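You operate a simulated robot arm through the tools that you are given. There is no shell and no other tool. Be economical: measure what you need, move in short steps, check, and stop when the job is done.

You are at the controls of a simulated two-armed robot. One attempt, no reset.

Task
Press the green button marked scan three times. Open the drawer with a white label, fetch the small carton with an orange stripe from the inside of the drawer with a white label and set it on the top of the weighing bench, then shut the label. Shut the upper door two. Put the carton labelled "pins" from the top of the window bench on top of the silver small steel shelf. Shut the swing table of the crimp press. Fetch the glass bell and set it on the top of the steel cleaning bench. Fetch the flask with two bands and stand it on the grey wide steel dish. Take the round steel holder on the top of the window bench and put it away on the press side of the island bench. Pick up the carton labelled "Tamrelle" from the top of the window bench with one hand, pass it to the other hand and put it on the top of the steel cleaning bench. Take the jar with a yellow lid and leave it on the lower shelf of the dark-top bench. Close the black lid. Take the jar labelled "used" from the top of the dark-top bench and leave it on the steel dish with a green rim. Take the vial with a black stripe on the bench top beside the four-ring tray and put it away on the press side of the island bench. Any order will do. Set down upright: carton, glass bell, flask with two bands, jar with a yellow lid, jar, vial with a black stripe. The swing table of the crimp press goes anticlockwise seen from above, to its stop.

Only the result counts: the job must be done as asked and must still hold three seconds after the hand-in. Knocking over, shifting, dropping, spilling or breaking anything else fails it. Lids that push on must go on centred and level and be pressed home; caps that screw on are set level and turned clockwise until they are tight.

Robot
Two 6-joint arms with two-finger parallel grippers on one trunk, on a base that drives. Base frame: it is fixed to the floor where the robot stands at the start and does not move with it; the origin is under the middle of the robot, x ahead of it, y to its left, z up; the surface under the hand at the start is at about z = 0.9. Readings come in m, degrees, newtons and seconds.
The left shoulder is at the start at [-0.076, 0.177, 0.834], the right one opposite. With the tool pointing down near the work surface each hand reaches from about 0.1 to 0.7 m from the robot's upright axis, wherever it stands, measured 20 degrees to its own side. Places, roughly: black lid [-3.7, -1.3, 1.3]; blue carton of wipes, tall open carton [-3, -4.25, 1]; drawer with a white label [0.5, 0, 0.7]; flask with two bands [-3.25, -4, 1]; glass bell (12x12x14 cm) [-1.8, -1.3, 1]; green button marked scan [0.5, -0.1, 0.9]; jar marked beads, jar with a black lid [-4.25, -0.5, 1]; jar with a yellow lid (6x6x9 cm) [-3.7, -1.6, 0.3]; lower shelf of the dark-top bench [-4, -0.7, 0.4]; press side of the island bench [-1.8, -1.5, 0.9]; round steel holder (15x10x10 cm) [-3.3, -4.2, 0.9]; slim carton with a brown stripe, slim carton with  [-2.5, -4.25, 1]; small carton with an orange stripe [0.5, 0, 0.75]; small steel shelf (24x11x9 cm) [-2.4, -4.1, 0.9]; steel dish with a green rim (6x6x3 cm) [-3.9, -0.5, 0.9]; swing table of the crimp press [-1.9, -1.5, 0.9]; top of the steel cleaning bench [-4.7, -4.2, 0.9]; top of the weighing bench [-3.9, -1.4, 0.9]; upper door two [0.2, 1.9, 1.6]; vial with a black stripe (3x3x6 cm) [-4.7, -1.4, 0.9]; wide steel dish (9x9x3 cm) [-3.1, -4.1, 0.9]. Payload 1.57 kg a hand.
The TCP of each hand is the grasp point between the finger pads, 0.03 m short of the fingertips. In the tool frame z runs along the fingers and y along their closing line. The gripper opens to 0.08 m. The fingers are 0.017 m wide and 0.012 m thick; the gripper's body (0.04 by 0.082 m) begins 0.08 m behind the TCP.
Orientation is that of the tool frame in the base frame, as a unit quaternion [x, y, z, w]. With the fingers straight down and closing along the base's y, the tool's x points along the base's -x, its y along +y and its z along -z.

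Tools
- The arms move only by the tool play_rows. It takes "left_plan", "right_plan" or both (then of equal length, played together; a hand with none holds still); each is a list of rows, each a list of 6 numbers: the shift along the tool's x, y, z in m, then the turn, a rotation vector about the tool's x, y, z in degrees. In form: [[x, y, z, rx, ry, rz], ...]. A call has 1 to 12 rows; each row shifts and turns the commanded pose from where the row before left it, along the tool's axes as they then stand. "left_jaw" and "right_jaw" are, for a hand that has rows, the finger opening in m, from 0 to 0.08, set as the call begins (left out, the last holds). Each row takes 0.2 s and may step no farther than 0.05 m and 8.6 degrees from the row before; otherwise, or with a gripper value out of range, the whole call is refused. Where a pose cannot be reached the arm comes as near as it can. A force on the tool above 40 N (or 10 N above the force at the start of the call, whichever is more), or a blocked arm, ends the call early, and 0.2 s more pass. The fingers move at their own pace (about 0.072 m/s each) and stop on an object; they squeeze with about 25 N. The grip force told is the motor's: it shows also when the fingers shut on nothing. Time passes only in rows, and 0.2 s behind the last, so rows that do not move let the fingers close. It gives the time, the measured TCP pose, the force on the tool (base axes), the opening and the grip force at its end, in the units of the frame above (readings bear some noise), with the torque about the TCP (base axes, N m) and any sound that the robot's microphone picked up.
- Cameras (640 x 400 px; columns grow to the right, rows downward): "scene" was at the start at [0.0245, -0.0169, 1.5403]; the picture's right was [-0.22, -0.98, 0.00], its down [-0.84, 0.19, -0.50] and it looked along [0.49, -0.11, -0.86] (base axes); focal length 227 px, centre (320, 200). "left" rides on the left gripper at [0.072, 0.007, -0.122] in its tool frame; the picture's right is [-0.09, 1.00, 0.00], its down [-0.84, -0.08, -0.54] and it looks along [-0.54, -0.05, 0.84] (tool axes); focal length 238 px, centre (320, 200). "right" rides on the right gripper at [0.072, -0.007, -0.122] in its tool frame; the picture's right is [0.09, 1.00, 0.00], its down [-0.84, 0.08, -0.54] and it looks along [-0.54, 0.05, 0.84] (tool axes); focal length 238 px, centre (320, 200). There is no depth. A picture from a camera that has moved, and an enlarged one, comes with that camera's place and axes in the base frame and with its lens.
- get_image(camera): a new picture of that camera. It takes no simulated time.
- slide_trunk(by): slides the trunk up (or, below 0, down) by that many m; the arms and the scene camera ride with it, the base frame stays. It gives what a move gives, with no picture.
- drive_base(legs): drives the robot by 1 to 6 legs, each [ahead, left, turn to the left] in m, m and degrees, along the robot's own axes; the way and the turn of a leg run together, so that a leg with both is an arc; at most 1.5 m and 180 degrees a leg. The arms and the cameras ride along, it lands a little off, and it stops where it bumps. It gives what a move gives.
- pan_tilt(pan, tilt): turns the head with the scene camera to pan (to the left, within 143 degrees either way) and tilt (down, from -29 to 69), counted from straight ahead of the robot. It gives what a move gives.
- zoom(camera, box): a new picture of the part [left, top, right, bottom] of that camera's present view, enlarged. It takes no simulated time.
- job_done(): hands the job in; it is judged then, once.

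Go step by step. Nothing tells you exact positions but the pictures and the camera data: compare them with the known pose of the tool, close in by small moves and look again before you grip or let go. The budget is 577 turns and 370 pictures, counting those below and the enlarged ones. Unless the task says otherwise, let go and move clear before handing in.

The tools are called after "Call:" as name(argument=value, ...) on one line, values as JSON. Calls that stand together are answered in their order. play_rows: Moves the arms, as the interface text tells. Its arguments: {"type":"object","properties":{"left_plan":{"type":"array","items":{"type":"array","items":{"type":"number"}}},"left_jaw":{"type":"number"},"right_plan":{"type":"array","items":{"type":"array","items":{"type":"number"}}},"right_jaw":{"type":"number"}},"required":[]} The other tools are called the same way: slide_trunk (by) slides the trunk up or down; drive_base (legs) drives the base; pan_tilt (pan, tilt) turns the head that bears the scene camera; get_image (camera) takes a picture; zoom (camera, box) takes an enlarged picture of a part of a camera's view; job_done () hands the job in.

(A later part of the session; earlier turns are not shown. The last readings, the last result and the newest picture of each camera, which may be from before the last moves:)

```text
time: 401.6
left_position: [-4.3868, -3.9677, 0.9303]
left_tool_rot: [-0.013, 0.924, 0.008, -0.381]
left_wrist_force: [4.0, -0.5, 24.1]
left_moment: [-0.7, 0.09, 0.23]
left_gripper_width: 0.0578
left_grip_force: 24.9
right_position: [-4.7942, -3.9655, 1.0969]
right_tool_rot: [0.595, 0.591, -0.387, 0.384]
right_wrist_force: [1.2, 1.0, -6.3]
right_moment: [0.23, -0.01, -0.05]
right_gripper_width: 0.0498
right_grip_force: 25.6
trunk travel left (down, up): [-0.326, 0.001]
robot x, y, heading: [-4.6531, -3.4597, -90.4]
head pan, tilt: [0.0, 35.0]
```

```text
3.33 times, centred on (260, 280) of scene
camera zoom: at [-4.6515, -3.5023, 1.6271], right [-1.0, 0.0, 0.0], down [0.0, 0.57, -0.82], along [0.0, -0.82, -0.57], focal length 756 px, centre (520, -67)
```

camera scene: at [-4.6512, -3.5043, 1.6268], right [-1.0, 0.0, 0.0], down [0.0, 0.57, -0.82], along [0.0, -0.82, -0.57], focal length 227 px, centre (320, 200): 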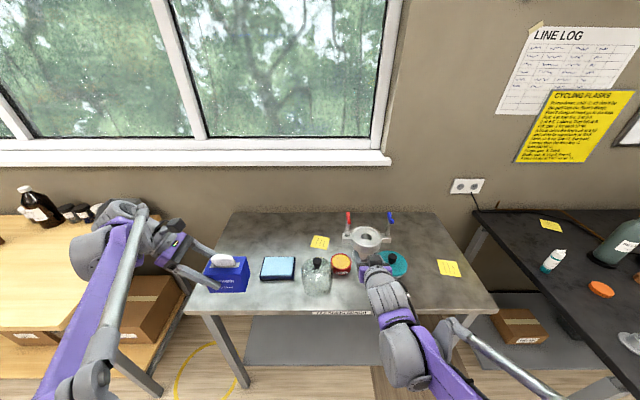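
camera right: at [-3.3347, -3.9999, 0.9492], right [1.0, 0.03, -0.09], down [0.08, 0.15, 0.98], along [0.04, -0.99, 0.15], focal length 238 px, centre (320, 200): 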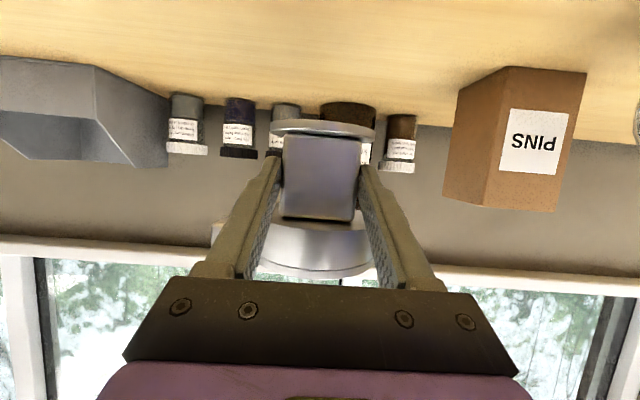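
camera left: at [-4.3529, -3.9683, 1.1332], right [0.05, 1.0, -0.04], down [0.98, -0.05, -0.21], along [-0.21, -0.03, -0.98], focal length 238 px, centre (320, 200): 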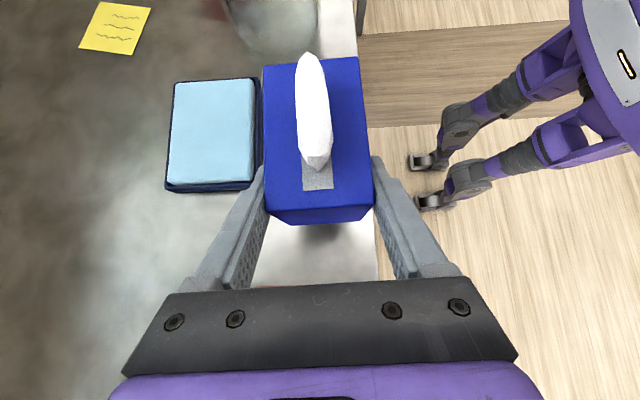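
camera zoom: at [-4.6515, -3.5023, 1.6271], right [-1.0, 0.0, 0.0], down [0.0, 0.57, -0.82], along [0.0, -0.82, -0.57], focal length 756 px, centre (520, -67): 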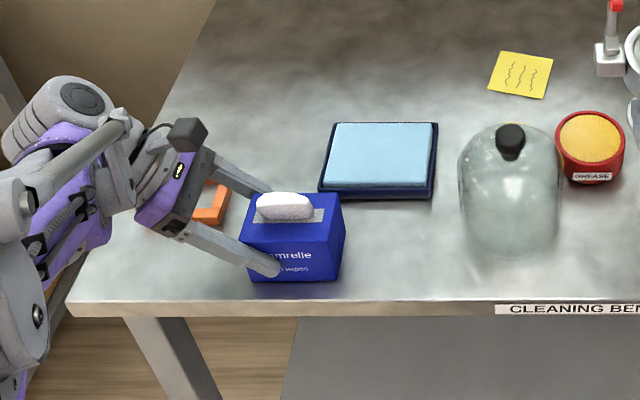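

Tamrelle is on the bench. Unloading, releasing and backing off along the tool axis.

Call:
play_rows(left_plan=[[0.0014, 0, -0.0014, 0, 0, 0], [0, 0, 0, 0, 0, 0]])

Call:
play_rows(left_plan=[[0, 0, 0, 0, 0, 0], [0, 0, 0, 0, 0, 0], [0, 0, -0.02, 0, 0, 0], [0, 0, -0.03, 0, 0, 0], [0, 0, -0.04, 0, 0, 0], [0.02, 0.02, -0.03, 0, 0, 0], [0.03, 0.03, 0, 0, 0, 0], [0.03, 0.03, 0, 0, 0, 0]], left_jaw=0.08)

Call:
get_image(camera="scene")

```text
time: 402.2
left_position: [-4.3873, -3.9667, 0.9321]
left_tool_rot: [-0.013, 0.925, 0.01, -0.38]
left_wrist_force: [0.1, 2.5, 3.7]
left_moment: [-0.01, 0.24, -0.12]
left_gripper_width: 0.058
left_grip_force: 25.1
right_position: [-4.7945, -3.9664, 1.0956]
right_tool_rot: [0.595, 0.592, -0.386, 0.383]
right_wrist_force: [-0.1, -0.4, -6.6]
right_moment: [0.22, 0.03, 0.0]
right_gripper_width: 0.05
right_grip_force: 25.2
trunk travel left (down, up): [-0.326, 0.001]
robot x, y, heading: [-4.6494, -3.456, -90.0]
head pan, tilt: [0.0, 35.0]
```

```text
time: 404.0
left_position: [-4.3633, -3.8858, 1.0799]
left_tool_rot: [-0.013, 0.924, 0.01, -0.381]
left_wrist_force: [0.0, -0.2, -0.1]
left_moment: [-0.01, -0.03, 0.03]
left_gripper_width: 0.0804
left_grip_force: 0.1
right_position: [-4.7945, -3.9659, 1.0966]
right_tool_rot: [0.594, 0.592, -0.385, 0.384]
right_wrist_force: [0.2, 0.2, -7.1]
right_moment: [0.23, -0.03, 0.03]
right_gripper_width: 0.0497
right_grip_force: 24.7
trunk travel left (down, up): [-0.326, 0.001]
robot x, y, heading: [-4.6483, -3.458, -90.7]
head pan, tilt: [0.0, 35.0]
```

```text
155 pictures are left
camera scene: at [-4.6522, -3.5033, 1.6269], right [-1.0, 0.0, 0.0], down [0.0, 0.57, -0.82], along [0.0, -0.82, -0.57], focal length 227 px, centre (320, 200)
```

scene: 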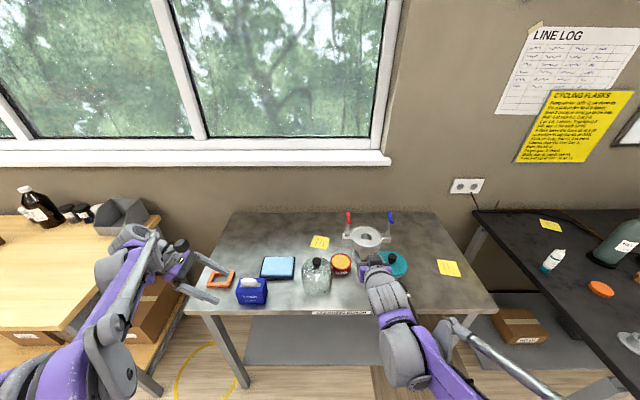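

Tamrelle is delivered. I'll restore the left hand to pointing down, then drive north to fetch the vial.

Call:
drive_base(legs=[[-0.4, 0, 0]])

Call:
play_rows(left_plan=[[0, 0, 0, 0, -7.5, 0], [0, 0, 0, 0, -7.5, 0], [0, 0, 0, 0, -7.5, 0], [0, 0, 0, 0, -7.5, 0], [0, 0, 0, 0, -7.5, 0], [0, 0, -0.02, 0, -7.2, 0], [0, 0, -0.03, 0, 0, 8.2], [0, 0, -0.03, 0, 0, 8.2], [0, 0, 0, 0, 0, 8.2], [0, 0, 0, 0, 0, 8.2], [0, 0, 0, 0, 0, 8.2], [0, 0, 0, 0, 0, 8.2]])

Call:
play_rows(left_plan=[[0, 0, 0, 0, 0, 8.2], [0, 0, 0, 0, 0, 8.2], [0, 0, 0, 0, 0, 8.2], [0, 0, 0, 0, 0, 8.2], [0, 0, 0, 0, 0, 8.2], [0, 0, 0, 0, 0, 0]])

Call:
drive_base(legs=[[0, 0, 180], [0.75, 0, 0]])

Call:
get_image(camera="scene")

```text
time: 406.5
left_position: [-4.3609, -3.4909, 1.0788]
left_tool_rot: [-0.012, 0.924, 0.01, -0.381]
left_wrist_force: [1.1, 0.1, -0.6]
left_moment: [0.0, -0.02, 0.03]
left_gripper_width: 0.0802
left_grip_force: 0.1
right_position: [-4.7933, -3.5675, 1.0965]
right_tool_rot: [0.595, 0.591, -0.386, 0.383]
right_wrist_force: [1.1, -0.8, -5.5]
right_moment: [0.22, -0.04, -0.01]
right_gripper_width: 0.0497
right_grip_force: 25.0
trunk travel left (down, up): [-0.326, 0.001]
robot x, y, heading: [-4.6493, -3.058, -90.3]
head pan, tilt: [0.0, 35.0]
```

```text
time: 409.1
left_position: [-4.3592, -3.4922, 1.158]
left_tool_rot: [0.411, 0.911, 0.011, -0.007]
left_wrist_force: [-0.1, 0.4, 0.6]
left_moment: [-0.01, 0.0, -0.01]
left_gripper_width: 0.0801
left_grip_force: 0.0
right_position: [-4.7935, -3.5671, 1.096]
right_tool_rot: [0.595, 0.591, -0.386, 0.383]
right_wrist_force: [-0.3, 0.5, -6.4]
right_moment: [0.23, 0.0, 0.03]
right_gripper_width: 0.0495
right_grip_force: 24.6
trunk travel left (down, up): [-0.326, 0.001]
robot x, y, heading: [-4.6452, -3.0559, -90.3]
head pan, tilt: [0.0, 35.0]
```

```text
time: 410.5
left_position: [-4.3574, -3.4935, 1.1595]
left_tool_rot: [0.704, 0.71, 0.009, -0.011]
left_wrist_force: [0.3, 1.0, 0.0]
left_moment: [0.01, 0.01, 0.01]
left_gripper_width: 0.0799
left_grip_force: 0.0
right_position: [-4.7949, -3.5679, 1.0964]
right_tool_rot: [0.596, 0.591, -0.387, 0.382]
right_wrist_force: [-0.5, 0.0, -6.5]
right_moment: [0.26, 0.0, 0.0]
right_gripper_width: 0.0499
right_grip_force: 24.9
trunk travel left (down, up): [-0.326, 0.001]
robot x, y, heading: [-4.6498, -3.0615, -90.6]
head pan, tilt: [0.0, 35.0]
```

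```text
time: 421.9
left_position: [-4.8839, -1.8521, 1.1579]
left_tool_rot: [-0.697, 0.717, -0.011, -0.009]
left_wrist_force: [-0.1, -0.1, 0.0]
left_moment: [-0.02, 0.0, -0.02]
left_gripper_width: 0.0799
left_grip_force: 0.1
right_position: [-4.4459, -1.7926, 1.0962]
right_tool_rot: [-0.579, 0.607, 0.375, 0.394]
right_wrist_force: [0.1, 0.4, -6.3]
right_moment: [-0.23, -0.01, 0.0]
right_gripper_width: 0.0497
right_grip_force: 25.0
trunk travel left (down, up): [-0.326, 0.001]
robot x, y, heading: [-4.6126, -2.2955, 87.1]
head pan, tilt: [0.0, 35.0]
```

```text
154 pictures are left
camera scene: at [-4.6079, -2.2537, 1.6268], right [1.0, -0.05, 0.0], down [-0.03, -0.57, -0.82], along [0.04, 0.82, -0.57], focal length 227 px, centre (320, 200)
```

scene: 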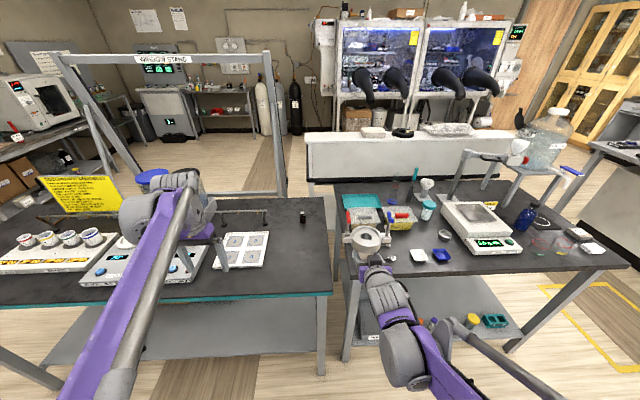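

I see the vial (white cap, black band) right of the four-ring tray, about (-4.65, -1.38). I'll square up and move closer.

Call:
drive_base(legs=[[0.16, -0.09, 2.9]])

Call:
zoom(camera="scene", box=[200, 170, 360, 290])

Call:
get_image(camera="left")

```text
time: 423.4
left_position: [-4.8159, -1.7072, 1.1575]
left_tool_rot: [0.716, -0.698, 0.01, 0.008]
left_wrist_force: [-0.6, -0.9, 0.0]
left_moment: [-0.02, -0.03, 0.01]
left_gripper_width: 0.0801
left_grip_force: 0.0
right_position: [-4.3818, -1.6247, 1.0958]
right_tool_rot: [0.596, -0.591, -0.386, -0.383]
right_wrist_force: [-0.5, 0.2, -6.5]
right_moment: [-0.24, -0.04, 0.01]
right_gripper_width: 0.0498
right_grip_force: 25.2
trunk travel left (down, up): [-0.326, 0.001]
robot x, y, heading: [-4.519, -2.1289, 90.7]
head pan, tilt: [0.0, 35.0]
```

```text
3.33 times, centred on (280, 230) of scene
camera zoom: at [-4.5178, -2.093, 1.6267], right [1.0, 0.01, 0.0], down [0.01, -0.57, -0.82], along [-0.01, 0.82, -0.57], focal length 756 px, centre (453, 100)
```

zoom: 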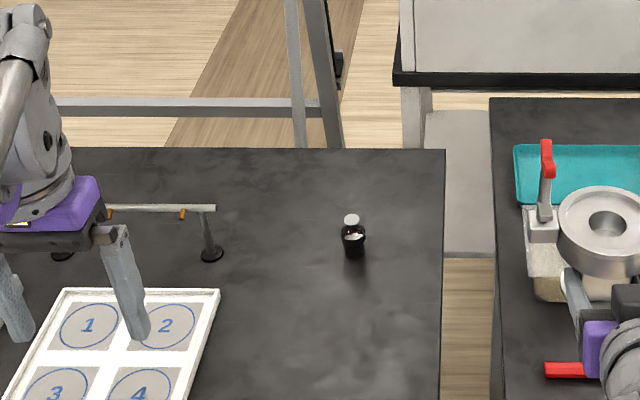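

```text
152 pictures are left
camera left: at [-4.8211, -1.7757, 1.2824], right [-1.0, 0.06, 0.0], down [0.05, 0.85, 0.52], along [0.04, 0.52, -0.85], focal length 238 px, centre (320, 200)
```

left: 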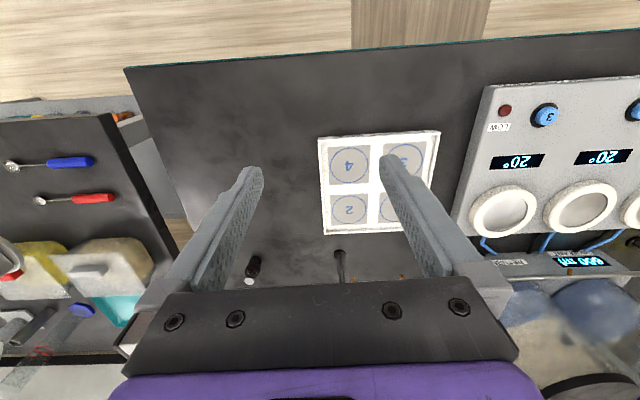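

The vial triangulates to (-4.654, -1.3985), centre z 0.928. It's far for a straight-down reach, so I'll use a 45° forward tilt.

Call:
play_rows(left_plan=[[-0.036, -0.027, 0.0095, 0, 0, 0], [-0.036, -0.027, 0.0095, 0, 0, 0], [-0.036, -0.027, 0.0095, 0, 0, 0], [-0.036, -0.027, 0.0095, 0, 0, 0], [-0.036, -0.027, 0.0095, 0, 0, 0], [-0.036, -0.027, 0.0095, 0, 0, 0], [0, 0, 0, 0, -7.5, 0], [0, 0, 0, 0, -7.5, 0], [0, 0, 0, 0, -7.5, 0], [0, 0, 0, 0, -7.5, 0], [0, 0, 0, 0, -7.5, 0], [0, 0, 0, 0, -7.5, 0]], left_jaw=0.06)

Call:
get_image(camera="left")

```text
time: 426.0
left_position: [-4.6589, -1.486, 1.0961]
left_tool_rot: [0.666, -0.647, -0.265, -0.26]
left_wrist_force: [-0.5, -0.1, 0.1]
left_moment: [0.02, 0.02, -0.01]
left_gripper_width: 0.0599
left_grip_force: 0.0
right_position: [-4.3812, -1.6251, 1.0961]
right_tool_rot: [0.596, -0.591, -0.386, -0.383]
right_wrist_force: [1.4, 0.6, -5.6]
right_moment: [-0.24, 0.0, 0.01]
right_gripper_width: 0.0498
right_grip_force: 25.0
trunk travel left (down, up): [-0.326, 0.001]
robot x, y, heading: [-4.5188, -2.1335, 90.4]
head pan, tilt: [0.0, 35.0]
```

```text
151 pictures are left
camera left: at [-4.6628, -1.623, 1.135], right [-1.0, 0.04, 0.06], down [0.07, 0.23, 0.97], along [0.02, 0.97, -0.24], focal length 238 px, centre (320, 200)
```

left: 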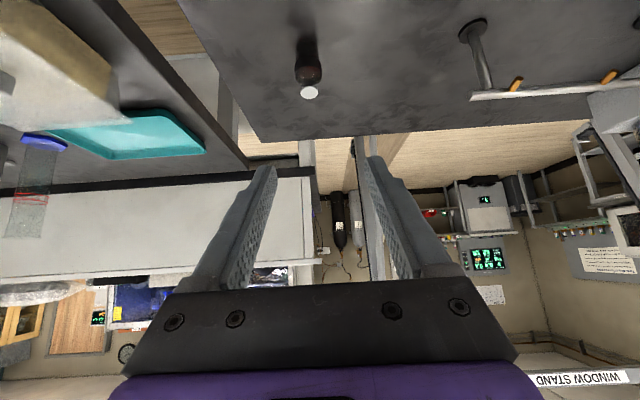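

Call:
play_rows(left_plan=[[0.0464, -0.0075, 0, 0, 0, 0], [0, 0, 0.04, 0, 0, 0], [0, 0, 0.04, 0, 0, 0], [0, 0, 0.04, 0, 0, 0], [0, 0, 0, 0, 0, 0]])

Call:
get_image(camera="left")

```text
time: 427.2
left_position: [-4.6571, -1.4384, 0.9763]
left_tool_rot: [0.666, -0.648, -0.263, -0.259]
left_wrist_force: [-0.7, -1.6, -0.6]
left_moment: [0.02, 0.02, 0.02]
left_gripper_width: 0.0598
left_grip_force: 0.1
right_position: [-4.3804, -1.6238, 1.0957]
right_tool_rot: [0.596, -0.591, -0.386, -0.383]
right_wrist_force: [0.1, -0.9, -7.0]
right_moment: [-0.24, 0.01, -0.01]
right_gripper_width: 0.0499
right_grip_force: 25.2
trunk travel left (down, up): [-0.326, 0.001]
robot x, y, heading: [-4.5148, -2.1371, 90.3]
head pan, tilt: [0.0, 35.0]
```

```text
150 pictures are left
camera left: at [-4.6604, -1.5756, 1.0156], right [-1.0, 0.04, 0.06], down [0.07, 0.24, 0.97], along [0.02, 0.97, -0.24], focal length 238 px, centre (320, 200)
```

left: 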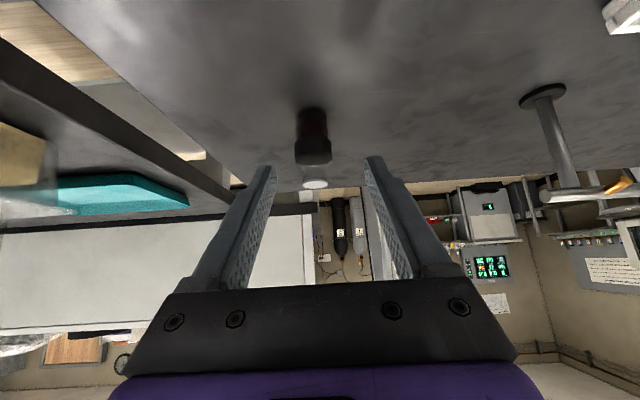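

Call:
play_rows(left_plan=[[0, -0.003, 0.03, 0, 0, 0], [0, 0, 0.02, 0, 0, 0], [0, 0, 0.004, 0, 0, 0], [0, 0, 0, 0, 0, 0]])

Call:
get_image(camera="left")

Call:
zoom(camera="scene", box=[220, 170, 340, 260])

```text
time: 428.2
left_position: [-4.65, -1.3989, 0.9368]
left_tool_rot: [0.667, -0.647, -0.264, -0.258]
left_wrist_force: [-0.6, 0.5, -0.5]
left_moment: [0.02, 0.02, 0.04]
left_gripper_width: 0.0603
left_grip_force: 0.1
right_position: [-4.3802, -1.6244, 1.0955]
right_tool_rot: [0.596, -0.591, -0.386, -0.383]
right_wrist_force: [-0.4, -0.6, -7.3]
right_moment: [-0.23, 0.05, 0.0]
right_gripper_width: 0.0496
right_grip_force: 25.4
trunk travel left (down, up): [-0.326, 0.001]
robot x, y, heading: [-4.5159, -2.1306, 90.4]
head pan, tilt: [0.0, 35.0]
```

```text
149 pictures are left
camera left: at [-4.6546, -1.5363, 0.9763], right [-1.0, 0.04, 0.06], down [0.07, 0.24, 0.97], along [0.02, 0.97, -0.24], focal length 238 px, centre (320, 200)
```

left: 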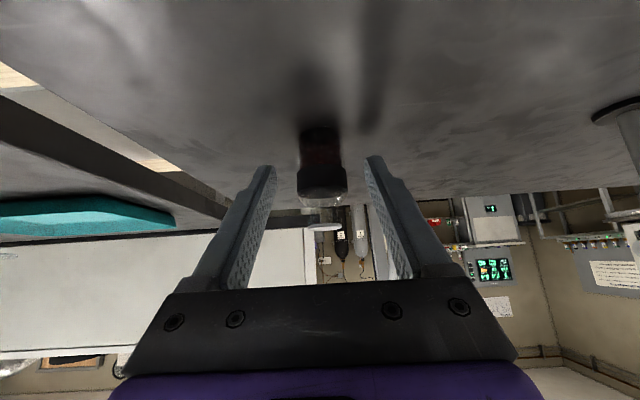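

```text
4.44 times, centred on (280, 215) of scene
camera zoom: at [-4.5177, -2.0919, 1.6269], right [1.0, 0.01, 0.0], down [0.01, -0.57, -0.82], along [-0.01, 0.82, -0.57], focal length 1008 px, centre (498, 133)
```

zoom: 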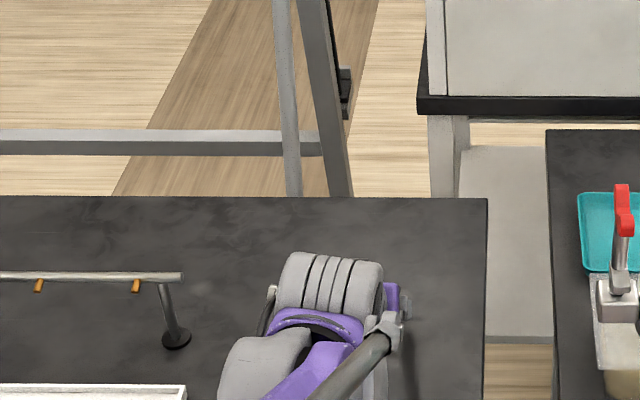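

The vial stands between the pads. Gripping and lifting.

Call:
play_rows(left_plan=[[0, 0, 0, 0, 0, 0], [0, 0, 0, 0, 0, 0], [0, 0, 0, 0, 0, 0]], left_jaw=0)

Call:
play_rows(left_plan=[[-0.0035, 0, -0.0036, 0, 0, 0], [-0.007, 0, -0.0072, 0, 0, 0], [-0.014, 0, -0.0145, 0, 0, 0], [-0.021, 0, -0.022, 0, 0, 0], [-0.021, 0, -0.022, 0, 0, 0], [-0.015, 0, -0.03, 0, 0, 0], [0, 0, 0, 0, 0, 0]])

Call:
get_image(camera="left")

```text
time: 429.0
left_position: [-4.6516, -1.4001, 0.9376]
left_tool_rot: [0.666, -0.648, -0.264, -0.259]
left_wrist_force: [-0.2, 0.7, 0.5]
left_moment: [0.0, 0.04, -0.01]
left_gripper_width: 0.0283
left_grip_force: 25.4
right_position: [-4.3817, -1.623, 1.0961]
right_tool_rot: [0.596, -0.591, -0.385, -0.383]
right_wrist_force: [-0.1, -0.9, -6.1]
right_moment: [-0.23, -0.03, 0.0]
right_gripper_width: 0.0498
right_grip_force: 25.0
trunk travel left (down, up): [-0.326, 0.001]
robot x, y, heading: [-4.5205, -2.135, 90.6]
head pan, tilt: [0.0, 35.0]
```

```text
time: 430.6
left_position: [-4.6513, -1.4105, 1.0644]
left_tool_rot: [0.666, -0.647, -0.265, -0.259]
left_wrist_force: [0.2, 0.2, -0.1]
left_moment: [-0.01, 0.01, 0.0]
left_gripper_width: 0.0283
left_grip_force: 25.5
right_position: [-4.3819, -1.6235, 1.0963]
right_tool_rot: [0.597, -0.59, -0.386, -0.382]
right_wrist_force: [-0.3, 0.4, -5.5]
right_moment: [-0.25, 0.0, -0.01]
right_gripper_width: 0.0499
right_grip_force: 25.2
trunk travel left (down, up): [-0.326, 0.001]
robot x, y, heading: [-4.5192, -2.1373, 90.5]
head pan, tilt: [0.0, 35.0]
```

```text
147 pictures are left
camera left: at [-4.6538, -1.5471, 1.1038], right [-1.0, 0.04, 0.06], down [0.07, 0.24, 0.97], along [0.02, 0.97, -0.24], focal length 238 px, centre (320, 200)
```

left: 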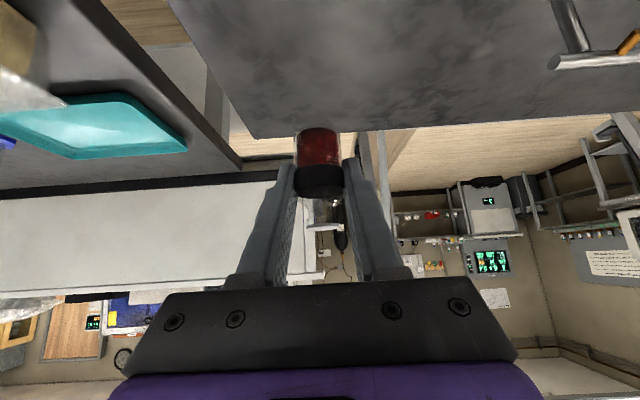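

The vial is held. I'll retract and drive both items to the island's press side.

Call:
play_rows(left_plan=[[0.021, 0, -0.0385, 0, 0, 0], [0.021, 0, -0.0385, 0, 0, 0], [0.021, 0, -0.0385, 0, 0, 0], [0.021, 0, -0.0385, 0, 0, 0], [0.021, 0, -0.0385, 0, 0, 0], [0.021, 0, -0.0385, 0, 0, 0], [0, 0, 0, 0, 0, 0]])

Call:
drive_base(legs=[[-0.35, 0, 0], [0, 0, -90.5], [1.4, 0, 0], [0, 0.65, 0]])

Call:
get_image(camera="scene")

```text
time: 432.2
left_position: [-4.6453, -1.6583, 1.1506]
left_tool_rot: [0.666, -0.648, -0.264, -0.259]
left_wrist_force: [0.9, 0.4, 0.1]
left_moment: [0.02, 0.0, -0.01]
left_gripper_width: 0.0283
left_grip_force: 24.8
right_position: [-4.3825, -1.6225, 1.096]
right_tool_rot: [0.596, -0.591, -0.386, -0.384]
right_wrist_force: [-0.5, 0.4, -6.1]
right_moment: [-0.26, 0.02, -0.03]
right_gripper_width: 0.0497
right_grip_force: 24.8
trunk travel left (down, up): [-0.326, 0.001]
robot x, y, heading: [-4.5188, -2.1347, 90.3]
head pan, tilt: [0.0, 35.0]
```

```text
time: 450.7
left_position: [-2.5988, -1.818, 1.1514]
left_tool_rot: [0.032, 0.929, -0.014, 0.369]
left_wrist_force: [0.2, 0.1, -0.4]
left_moment: [0.01, 0.01, -0.02]
left_gripper_width: 0.0283
left_grip_force: 25.2
right_position: [-2.5885, -2.0851, 1.0964]
right_tool_rot: [0.037, 0.839, -0.024, 0.543]
right_wrist_force: [-0.9, -0.5, -7.2]
right_moment: [0.0, 0.22, -0.02]
right_gripper_width: 0.0495
right_grip_force: 25.0
trunk travel left (down, up): [-0.326, 0.001]
robot x, y, heading: [-3.0848, -1.8961, -5.3]
head pan, tilt: [0.0, 35.0]
```

```text
146 pictures are left
camera scene: at [-3.0394, -1.9055, 1.6269], right [-0.09, -1.0, 0.0], down [-0.57, 0.05, -0.82], along [0.82, -0.07, -0.57], focal length 227 px, centre (320, 200)
```

scene: 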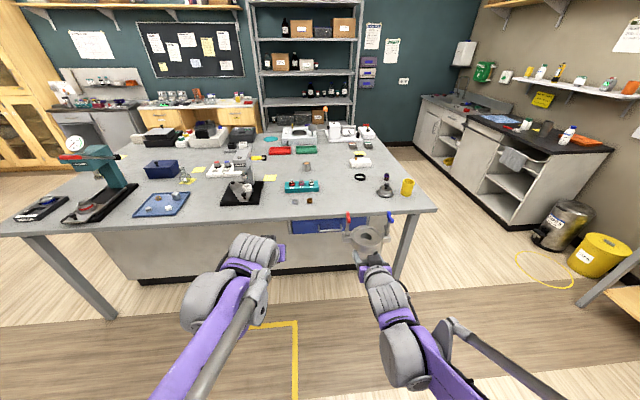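

Call:
zoom(camera="scene", box=[120, 140, 440, 240])

```text
2.00 times, centred on (280, 190) of scene
camera zoom: at [-3.0394, -1.9055, 1.6269], right [-0.09, -1.0, 0.0], down [-0.57, 0.05, -0.82], along [0.82, -0.07, -0.57], focal length 454 px, centre (400, 220)
```

zoom: 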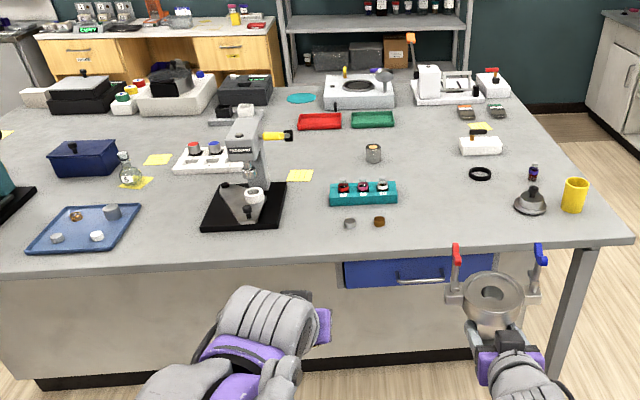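

The bell's old spot, about (-1.88, -1.338) between the tray and the press, is free and central for the holder. For the vial I'll use the clear front spot near (-2.06, -1.73). Lining up the right hand first.

Call:
drive_base(legs=[[0, 0, 5.3], [0, 0.7, 0], [0.35, 0, 0]])

Call:
get_image(camera="scene")

```text
time: 459.7
left_position: [-2.2621, -1.0705, 1.15]
left_tool_rot: [-0.008, 0.929, 0.001, 0.37]
left_wrist_force: [0.0, -0.1, -0.5]
left_moment: [-0.05, -0.01, 0.0]
left_gripper_width: 0.0285
left_grip_force: 25.6
right_position: [-2.2283, -1.3344, 1.0956]
right_tool_rot: [0.001, 0.839, -0.001, 0.544]
right_wrist_force: [-0.5, 0.2, -6.0]
right_moment: [-0.01, 0.19, 0.0]
right_gripper_width: 0.0498
right_grip_force: 24.7
trunk travel left (down, up): [-0.326, 0.001]
robot x, y, heading: [-2.7371, -1.1941, -0.0]
head pan, tilt: [0.0, 35.0]
```

```text
144 pictures are left
camera scene: at [-2.6931, -1.1954, 1.6267], right [0.0, -1.0, 0.0], down [-0.57, 0.0, -0.82], along [0.82, 0.0, -0.57], focal length 227 px, centre (320, 200)
```

scene: 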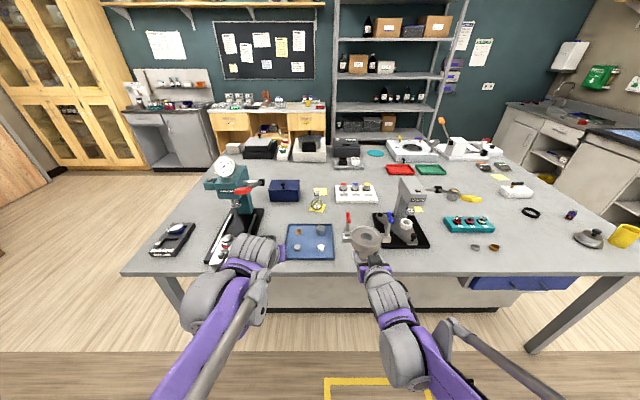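

Call:
play_rows(left_plan=[[0.027, 0, -0.026, 0, 0, 0], [0.027, 0, -0.026, 0, 0, 0], [0.027, 0, -0.026, 0, 0, 0], [0.027, 0, -0.026, 0, 0, 0], [0, 0, 0, 0, 0, 0]])

Call:
drive_base(legs=[[0.27, 0, 0]])

Call:
zoom(camera="scene", box=[240, 150, 460, 290])

Call:
get_image(camera="right")

```text
time: 460.9
left_position: [-2.4112, -1.0732, 1.1499]
left_tool_rot: [-0.009, 0.929, 0.003, 0.37]
left_wrist_force: [0.1, -0.3, -0.9]
left_moment: [0.03, 0.0, -0.05]
left_gripper_width: 0.0282
left_grip_force: 25.5
right_position: [-2.2282, -1.3345, 1.0957]
right_tool_rot: [0.0, 0.84, 0.0, 0.543]
right_wrist_force: [-0.4, 0.5, -6.2]
right_moment: [0.0, 0.26, 0.0]
right_gripper_width: 0.0499
right_grip_force: 24.7
trunk travel left (down, up): [-0.326, 0.001]
robot x, y, heading: [-2.7396, -1.1914, 0.0]
head pan, tilt: [0.0, 35.0]
```

```text
time: 462.8
left_position: [-2.1422, -1.0715, 1.1503]
left_tool_rot: [-0.009, 0.929, 0.002, 0.37]
left_wrist_force: [0.2, 0.1, -0.3]
left_moment: [0.02, 0.0, 0.01]
left_gripper_width: 0.0282
left_grip_force: 25.0
right_position: [-1.9599, -1.3338, 1.0962]
right_tool_rot: [0.0, 0.839, 0.0, 0.544]
right_wrist_force: [0.0, 0.3, -6.3]
right_moment: [0.0, 0.23, 0.02]
right_gripper_width: 0.0497
right_grip_force: 24.8
trunk travel left (down, up): [-0.326, 0.001]
robot x, y, heading: [-2.4681, -1.1868, 0.0]
head pan, tilt: [0.0, 35.0]
```

```text
2.86 times, centred on (350, 220) of scene
camera zoom: at [-2.4237, -1.1953, 1.6267], right [0.0, -1.0, 0.0], down [-0.57, 0.0, -0.82], along [0.82, 0.0, -0.57], focal length 648 px, centre (234, 143)
```

zoom: 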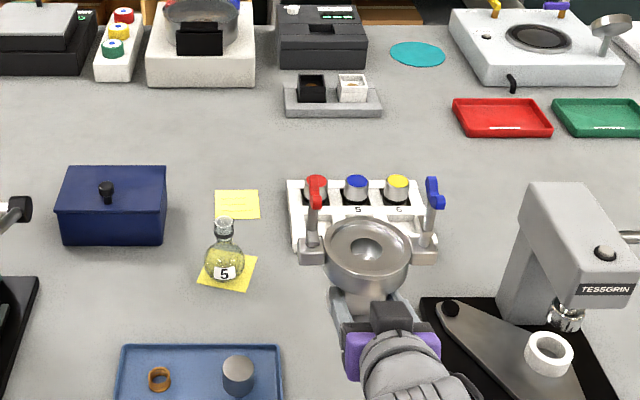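

```text
142 pictures are left
camera right: at [-2.1, -1.3413, 1.0788], right [-0.04, 1.0, -0.08], down [-0.15, 0.08, 0.99], along [0.99, 0.05, 0.15], focal length 238 px, centre (320, 200)
```

right: 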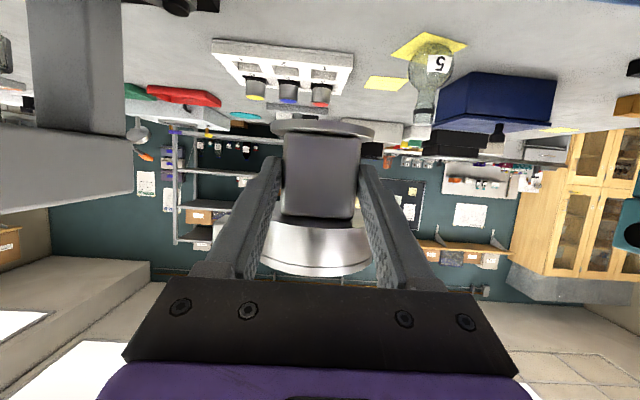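

Call:
play_rows(right_plan=[[-0.0112, -0.0065, 0.0251, 0, 0, 0], [-0.0112, -0.0065, 0.0251, 0, 0, 0], [-0.0112, -0.0065, 0.0251, 0, 0, 0], [-0.0112, -0.0065, 0.0251, 0, 0, 0], [0.0274, 0, 0.0122, 0, 0, 0], [0.0274, 0, 0.0122, 0, 0, 0], [0, 0, 0, 0, 0, 0]])

Call:
zoom(camera="scene", box=[240, 150, 460, 290])

Call:
get_image(camera="right")

```text
time: 464.4
left_position: [-2.1412, -1.0711, 1.15]
left_tool_rot: [-0.01, 0.929, 0.003, 0.369]
left_wrist_force: [0.2, -1.1, -0.8]
left_moment: [0.01, 0.0, 0.0]
left_gripper_width: 0.028
left_grip_force: 25.0
right_position: [-1.8481, -1.3582, 1.0351]
right_tool_rot: [0.0, 0.839, 0.0, 0.544]
right_wrist_force: [0.4, -0.1, -5.8]
right_moment: [-0.02, 0.27, -0.02]
right_gripper_width: 0.0497
right_grip_force: 24.7
trunk travel left (down, up): [-0.326, 0.001]
robot x, y, heading: [-2.4683, -1.1953, -0.2]
head pan, tilt: [0.0, 35.0]
```

```text
2.86 times, centred on (350, 220) of scene
camera zoom: at [-2.4231, -1.1953, 1.6269], right [0.0, -1.0, 0.0], down [-0.57, 0.0, -0.82], along [0.82, 0.0, -0.57], focal length 648 px, centre (234, 143)
```

zoom: 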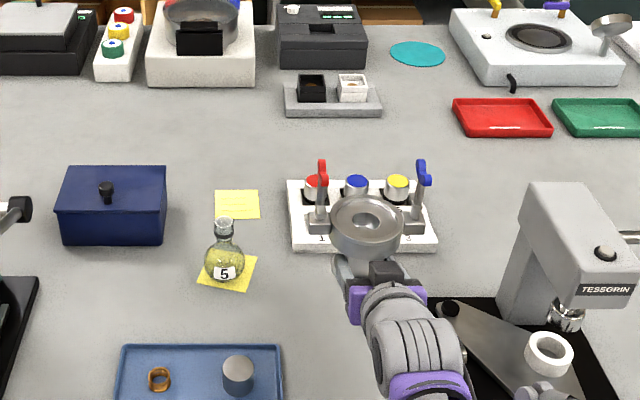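

```text
140 pictures are left
camera right: at [-1.9883, -1.3664, 1.0182], right [-0.04, 1.0, -0.08], down [-0.15, 0.08, 0.99], along [0.99, 0.05, 0.15], focal length 238 px, centre (320, 200)
```

right: 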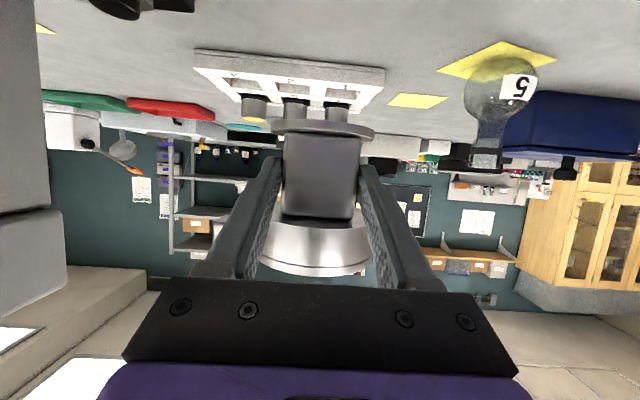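

Call:
play_rows(right_plan=[[0.0274, 0, 0.0122, 0, 0, 0], [0.0229, 0, 0.0102, 0, 0, 0], [0.0137, 0, 0.0061, 0, 0, 0], [0.0091, 0, 0.0041, 0, 0, 0], [0, 0, 0, 0, 0, 0]])

Call:
play_rows(right_plan=[[0.0046, 0, 0.002, 0, 0, 0], [0.0027, 0, 0.0012, 0, 0, 0], [0.0018, 0, 0.0008, 0, 0, 0], [0, 0, 0, 0, 0, 0]])

```text
time: 465.6
left_position: [-2.1429, -1.0712, 1.1501]
left_tool_rot: [-0.01, 0.929, 0.003, 0.37]
left_wrist_force: [0.5, -0.3, -0.8]
left_moment: [0.0, 0.01, -0.01]
left_gripper_width: 0.0284
left_grip_force: 25.3
right_position: [-1.8484, -1.3597, 0.9567]
right_tool_rot: [0.0, 0.84, -0.001, 0.543]
right_wrist_force: [0.8, -1.0, -6.8]
right_moment: [-0.01, 0.23, 0.0]
right_gripper_width: 0.0499
right_grip_force: 25.1
trunk travel left (down, up): [-0.326, 0.001]
robot x, y, heading: [-2.4689, -1.1883, 0.0]
head pan, tilt: [0.0, 35.0]
```

```text
time: 466.6
left_position: [-2.1412, -1.0714, 1.1498]
left_tool_rot: [-0.009, 0.929, 0.002, 0.37]
left_wrist_force: [-0.1, -0.6, 0.6]
left_moment: [-0.04, 0.01, 0.02]
left_gripper_width: 0.0285
left_grip_force: 24.7
right_position: [-1.8487, -1.3598, 0.9455]
right_tool_rot: [0.0, 0.84, 0.0, 0.543]
right_wrist_force: [0.4, 0.0, -5.8]
right_moment: [-0.01, 0.26, 0.0]
right_gripper_width: 0.0499
right_grip_force: 25.3
trunk travel left (down, up): [-0.326, 0.001]
robot x, y, heading: [-2.4656, -1.1886, 0.0]
head pan, tilt: [0.0, 35.0]
```

Call:
play_rows(right_plan=[[0.0027, 0, 0.0012, 0, 0, 0], [0.0018, 0, 0.0008, 0, 0, 0], [0.0018, 0, 0.0008, 0, 0, 0], [0, 0, 0, 0, 0, 0]])

Call:
get_image(camera="right")

```text
time: 467.6
left_position: [-2.1424, -1.071, 1.151]
left_tool_rot: [-0.01, 0.929, 0.002, 0.371]
left_wrist_force: [1.0, 0.4, -0.2]
left_moment: [-0.01, -0.01, -0.01]
left_gripper_width: 0.0285
left_grip_force: 25.3
right_position: [-1.8494, -1.3592, 0.9417]
right_tool_rot: [-0.001, 0.838, 0.0, 0.545]
right_wrist_force: [1.8, 1.2, 8.8]
right_moment: [0.08, -0.88, 0.08]
right_gripper_width: 0.0501
right_grip_force: 25.0
trunk travel left (down, up): [-0.326, 0.001]
robot x, y, heading: [-2.4674, -1.1921, 0.1]
head pan, tilt: [0.0, 35.0]
```

```text
139 pictures are left
camera right: at [-1.9897, -1.3668, 0.9233], right [-0.04, 1.0, -0.09], down [-0.16, 0.08, 0.98], along [0.99, 0.05, 0.15], focal length 238 px, centre (320, 200)
```

right: 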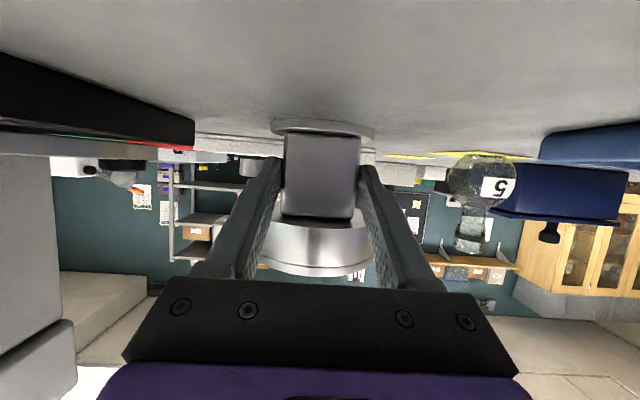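

Touching down at its far edge. One more millimetre, then release and retreat along the tool axis.

Call:
play_rows(right_plan=[[0.0009, 0, 0.0004, 0, 0, 0], [0, 0, 0, 0, 0, 0]])

Call:
play_rows(right_plan=[[0, 0, 0, 0, 0, 0], [0, 0, 0, 0, 0, 0], [0, 0, 0, 0, 0, 0]], right_jaw=0.066)

Call:
get_image(camera="right")

```text
time: 468.2
left_position: [-2.1438, -1.0718, 1.1505]
left_tool_rot: [-0.01, 0.929, 0.002, 0.371]
left_wrist_force: [-0.7, -0.8, -1.0]
left_moment: [-0.02, -0.01, -0.01]
left_gripper_width: 0.0284
left_grip_force: 25.3
right_position: [-1.8498, -1.3588, 0.9388]
right_tool_rot: [-0.001, 0.838, 0.0, 0.546]
right_wrist_force: [3.6, 2.4, 18.4]
right_moment: [0.16, -0.5, 0.07]
right_gripper_width: 0.05
right_grip_force: 24.9
trunk travel left (down, up): [-0.326, 0.001]
robot x, y, heading: [-2.4715, -1.1888, 0.2]
head pan, tilt: [0.0, 35.0]
```

```text
time: 469.0
left_position: [-2.1412, -1.0713, 1.1501]
left_tool_rot: [-0.009, 0.929, 0.002, 0.37]
left_wrist_force: [0.0, 0.6, -1.0]
left_moment: [-0.01, 0.0, 0.0]
left_gripper_width: 0.0284
left_grip_force: 24.9
right_position: [-1.85, -1.3592, 0.9375]
right_tool_rot: [0.0, 0.839, 0.0, 0.544]
right_wrist_force: [-0.3, -0.4, 0.4]
right_moment: [0.03, 0.01, -0.01]
right_gripper_width: 0.066
right_grip_force: 0.1
trunk travel left (down, up): [-0.326, 0.001]
robot x, y, heading: [-2.4692, -1.1927, 0.2]
head pan, tilt: [0.0, 35.0]
```

```text
138 pictures are left
camera right: at [-1.9896, -1.3673, 0.9214], right [-0.04, 1.0, -0.08], down [-0.15, 0.08, 0.99], along [0.99, 0.05, 0.15], focal length 238 px, centre (320, 200)
```

right: 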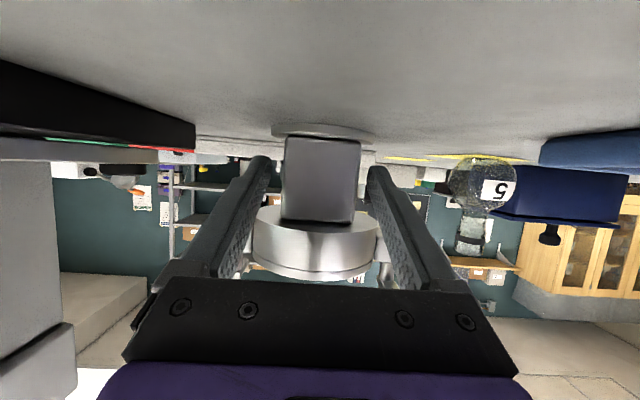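

Call:
play_rows(right_plan=[[0, 0, -0.01, 0, 0, 0], [0, 0, -0.02, 0, 0, 0], [0, 0, -0.03, 0, 0, 0], [0, 0, -0.04, 0, 0, 0], [-0.01, 0, -0.04, 0, 0, 0], [-0.03, 0, -0.03, 0, 0, 0], [-0.03, 0, -0.03, 0, 0, 0], [-0.03, 0, 0, 0, 0, 0]])

Call:
zoom(camera="scene", box=[240, 150, 460, 290])

```text
time: 470.8
left_position: [-2.1415, -1.0702, 1.1503]
left_tool_rot: [-0.009, 0.929, 0.002, 0.37]
left_wrist_force: [0.2, -0.1, -0.2]
left_moment: [-0.02, 0.0, 0.01]
left_gripper_width: 0.0286
left_grip_force: 25.2
right_position: [-1.9926, -1.3585, 1.1119]
right_tool_rot: [0.0, 0.839, 0.0, 0.544]
right_wrist_force: [-0.2, 0.0, 0.1]
right_moment: [0.01, -0.01, 0.0]
right_gripper_width: 0.066
right_grip_force: 0.1
trunk travel left (down, up): [-0.326, 0.001]
robot x, y, heading: [-2.471, -1.1949, -0.0]
head pan, tilt: [0.0, 35.0]
```

```text
2.86 times, centred on (350, 220) of scene
camera zoom: at [-2.4227, -1.1951, 1.627], right [0.0, -1.0, 0.0], down [-0.57, 0.0, -0.82], along [0.82, 0.0, -0.57], focal length 648 px, centre (234, 143)
```

zoom: 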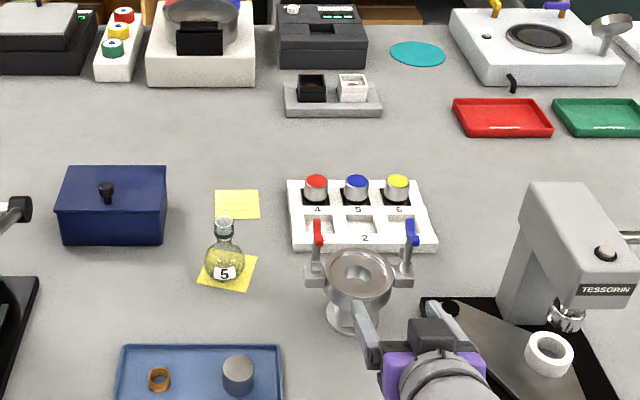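

The holder stands well. Now the vial: the free area at about (-1.80, -1.085) behind the tray is within the left hand's reach.

Call:
play_rows(left_plan=[[-0.0308, -0.002, 0.0293, 0, 0, 0], [-0.0308, -0.002, 0.0293, 0, 0, 0], [-0.0308, -0.002, 0.0293, 0, 0, 0], [-0.0308, -0.002, 0.0293, 0, 0, 0], [-0.0308, -0.002, 0.0293, 0, 0, 0], [-0.0308, -0.002, 0.0293, 0, 0, 0], [-0.0308, -0.002, 0.0293, 0, 0, 0], [-0.0308, -0.002, 0.0293, 0, 0, 0], [0.02, 0, 0.021, 0, 0, 0], [0.02, 0, 0.021, 0, 0, 0], [0, 0, 0, 0, 0, 0]])

Call:
get_image(camera="left")

Call:
get_image(camera="scene")

```text
time: 473.2
left_position: [-1.8029, -1.0815, 1.0911]
left_tool_rot: [-0.009, 0.929, 0.003, 0.37]
left_wrist_force: [0.9, -0.7, -0.7]
left_moment: [0.02, -0.03, -0.01]
left_gripper_width: 0.0283
left_grip_force: 24.8
right_position: [-1.9935, -1.3581, 1.1109]
right_tool_rot: [0.0, 0.839, -0.001, 0.544]
right_wrist_force: [-0.3, 0.3, -0.7]
right_moment: [0.01, -0.02, 0.04]
right_gripper_width: 0.066
right_grip_force: 0.0
trunk travel left (down, up): [-0.326, 0.001]
robot x, y, heading: [-2.4665, -1.1944, 0.2]
head pan, tilt: [0.0, 35.0]
```

```text
136 pictures are left
camera left: at [-1.9388, -1.0777, 1.1304], right [0.05, 1.0, 0.06], down [0.24, -0.07, 0.97], along [0.97, -0.03, -0.24], focal length 238 px, centre (320, 200)
```

left: 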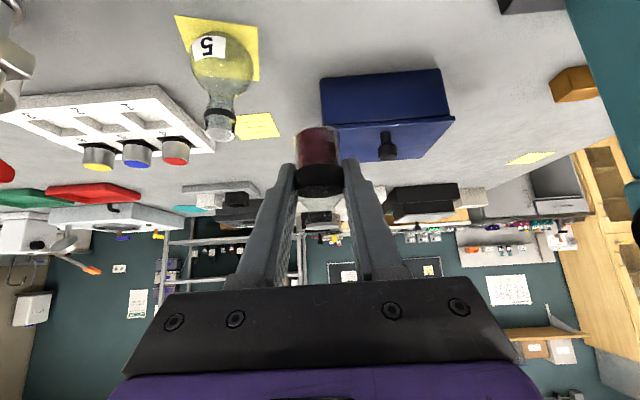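

```text
135 pictures are left
camera scene: at [-2.4235, -1.1952, 1.627], right [0.0, -1.0, 0.0], down [-0.57, 0.0, -0.82], along [0.82, 0.0, -0.57], focal length 227 px, centre (320, 200)
```

scene: 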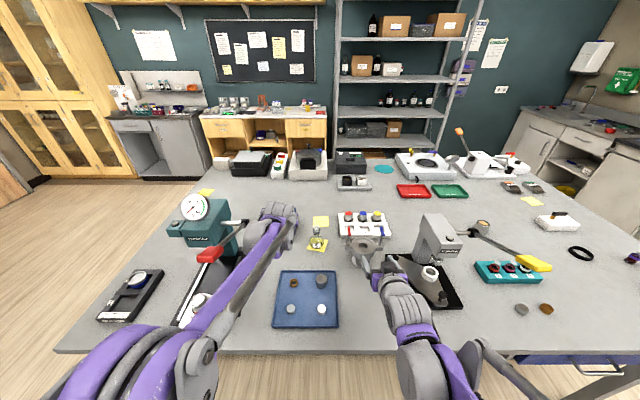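

Call:
play_rows(left_plan=[[0.0276, 0, 0.029, 0, 0, 0], [0.0276, 0, 0.029, 0, 0, 0], [0.0276, 0, 0.029, 0, 0, 0], [0.0138, 0, 0.0145, 0, 0, 0], [0.0035, 0, 0.0036, 0, 0, 0], [0, 0, 0, 0, 0, 0]])

Call:
get_image(camera="left")

```text
time: 474.6
left_position: [-1.8016, -1.0805, 0.9463]
left_tool_rot: [-0.009, 0.929, 0.002, 0.37]
left_wrist_force: [0.4, 0.6, 0.3]
left_moment: [0.03, 0.0, -0.04]
left_gripper_width: 0.0282
left_grip_force: 24.9
right_position: [-1.9919, -1.3587, 1.1113]
right_tool_rot: [0.0, 0.839, 0.0, 0.543]
right_wrist_force: [-0.3, 0.1, 0.4]
right_moment: [0.02, 0.0, 0.01]
right_gripper_width: 0.0658
right_grip_force: 0.1
trunk travel left (down, up): [-0.326, 0.001]
robot x, y, heading: [-2.4669, -1.1951, -0.2]
head pan, tilt: [0.0, 35.0]
```

```text
134 pictures are left
camera left: at [-1.938, -1.0772, 0.9852], right [0.05, 1.0, 0.06], down [0.24, -0.07, 0.97], along [0.97, -0.03, -0.24], focal length 238 px, centre (320, 200)
```

left: 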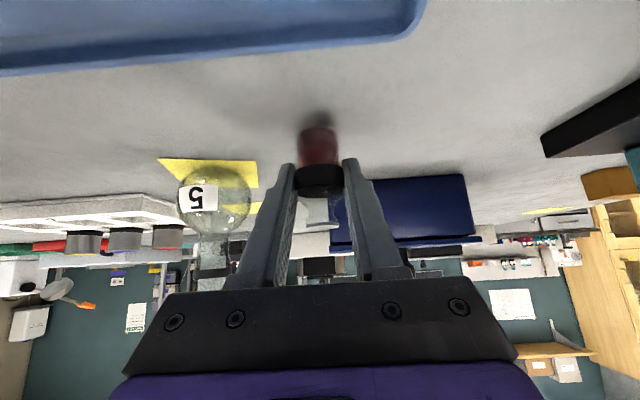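

Call:
play_rows(left_plan=[[0.0014, 0, 0.0015, 0, 0, 0], [0.0014, 0, 0.0015, 0, 0, 0], [0, 0, 0, 0, 0, 0]])

Call:
play_rows(left_plan=[[0.0014, 0, 0.0015, 0, 0, 0], [0.0007, 0, 0.0007, 0, 0, 0], [0, 0, 0, 0, 0, 0]])

```text
time: 475.4
left_position: [-1.8014, -1.0822, 0.9429]
left_tool_rot: [-0.009, 0.929, 0.002, 0.37]
left_wrist_force: [-0.1, 0.0, -0.2]
left_moment: [0.03, 0.01, 0.01]
left_gripper_width: 0.0284
left_grip_force: 25.1
right_position: [-1.9938, -1.3583, 1.1109]
right_tool_rot: [0.0, 0.839, -0.001, 0.545]
right_wrist_force: [1.0, 0.0, -0.5]
right_moment: [0.01, -0.02, -0.02]
right_gripper_width: 0.066
right_grip_force: 0.1
trunk travel left (down, up): [-0.326, 0.001]
robot x, y, heading: [-2.4679, -1.1931, 0.1]
head pan, tilt: [0.0, 35.0]
```

```text
time: 476.2
left_position: [-1.8018, -1.0814, 0.9406]
left_tool_rot: [-0.009, 0.929, 0.002, 0.37]
left_wrist_force: [0.6, 0.1, -0.3]
left_moment: [0.02, 0.0, -0.03]
left_gripper_width: 0.0283
left_grip_force: 24.8
right_position: [-1.9933, -1.3583, 1.1114]
right_tool_rot: [0.0, 0.84, 0.0, 0.543]
right_wrist_force: [0.4, 0.3, 0.2]
right_moment: [0.01, 0.02, 0.01]
right_gripper_width: 0.066
right_grip_force: 0.1
trunk travel left (down, up): [-0.326, 0.001]
robot x, y, heading: [-2.4674, -1.1946, -0.0]
head pan, tilt: [0.0, 35.0]
```

Call:
play_rows(left_plan=[[0.0007, 0, 0.0007, 0, 0, 0], [0.0007, 0, 0.0007, 0, 0, 0], [0, 0, 0, 0, 0, 0]])

Call:
play_rows(left_plan=[[0.0007, 0, 0.0007, 0, 0, 0], [0.0007, 0, 0.0007, 0, 0, 0], [0, 0, 0, 0, 0, 0]])

```text
time: 477.0
left_position: [-1.8035, -1.0805, 0.9393]
left_tool_rot: [-0.008, 0.929, 0.002, 0.37]
left_wrist_force: [-0.6, -0.4, -0.2]
left_moment: [-0.01, 0.0, 0.05]
left_gripper_width: 0.0285
left_grip_force: 24.9
right_position: [-1.9921, -1.3587, 1.1117]
right_tool_rot: [0.0, 0.839, 0.0, 0.544]
right_wrist_force: [0.6, 0.0, 0.4]
right_moment: [0.0, -0.01, 0.0]
right_gripper_width: 0.0658
right_grip_force: 0.0
trunk travel left (down, up): [-0.326, 0.001]
robot x, y, heading: [-2.4667, -1.1924, -0.2]
head pan, tilt: [0.0, 35.0]
```

```text
time: 477.8
left_position: [-1.8027, -1.0809, 0.9381]
left_tool_rot: [-0.009, 0.929, 0.003, 0.371]
left_wrist_force: [3.1, -0.5, 16.0]
left_moment: [-0.01, -0.16, 0.03]
left_gripper_width: 0.0286
left_grip_force: 25.1
right_position: [-1.9933, -1.3591, 1.111]
right_tool_rot: [-0.001, 0.838, 0.0, 0.545]
right_wrist_force: [-0.3, 0.4, 0.3]
right_moment: [-0.01, 0.02, 0.0]
right_gripper_width: 0.066
right_grip_force: 0.1
trunk travel left (down, up): [-0.326, 0.001]
robot x, y, heading: [-2.4689, -1.1943, -0.2]
head pan, tilt: [0.0, 35.0]
```

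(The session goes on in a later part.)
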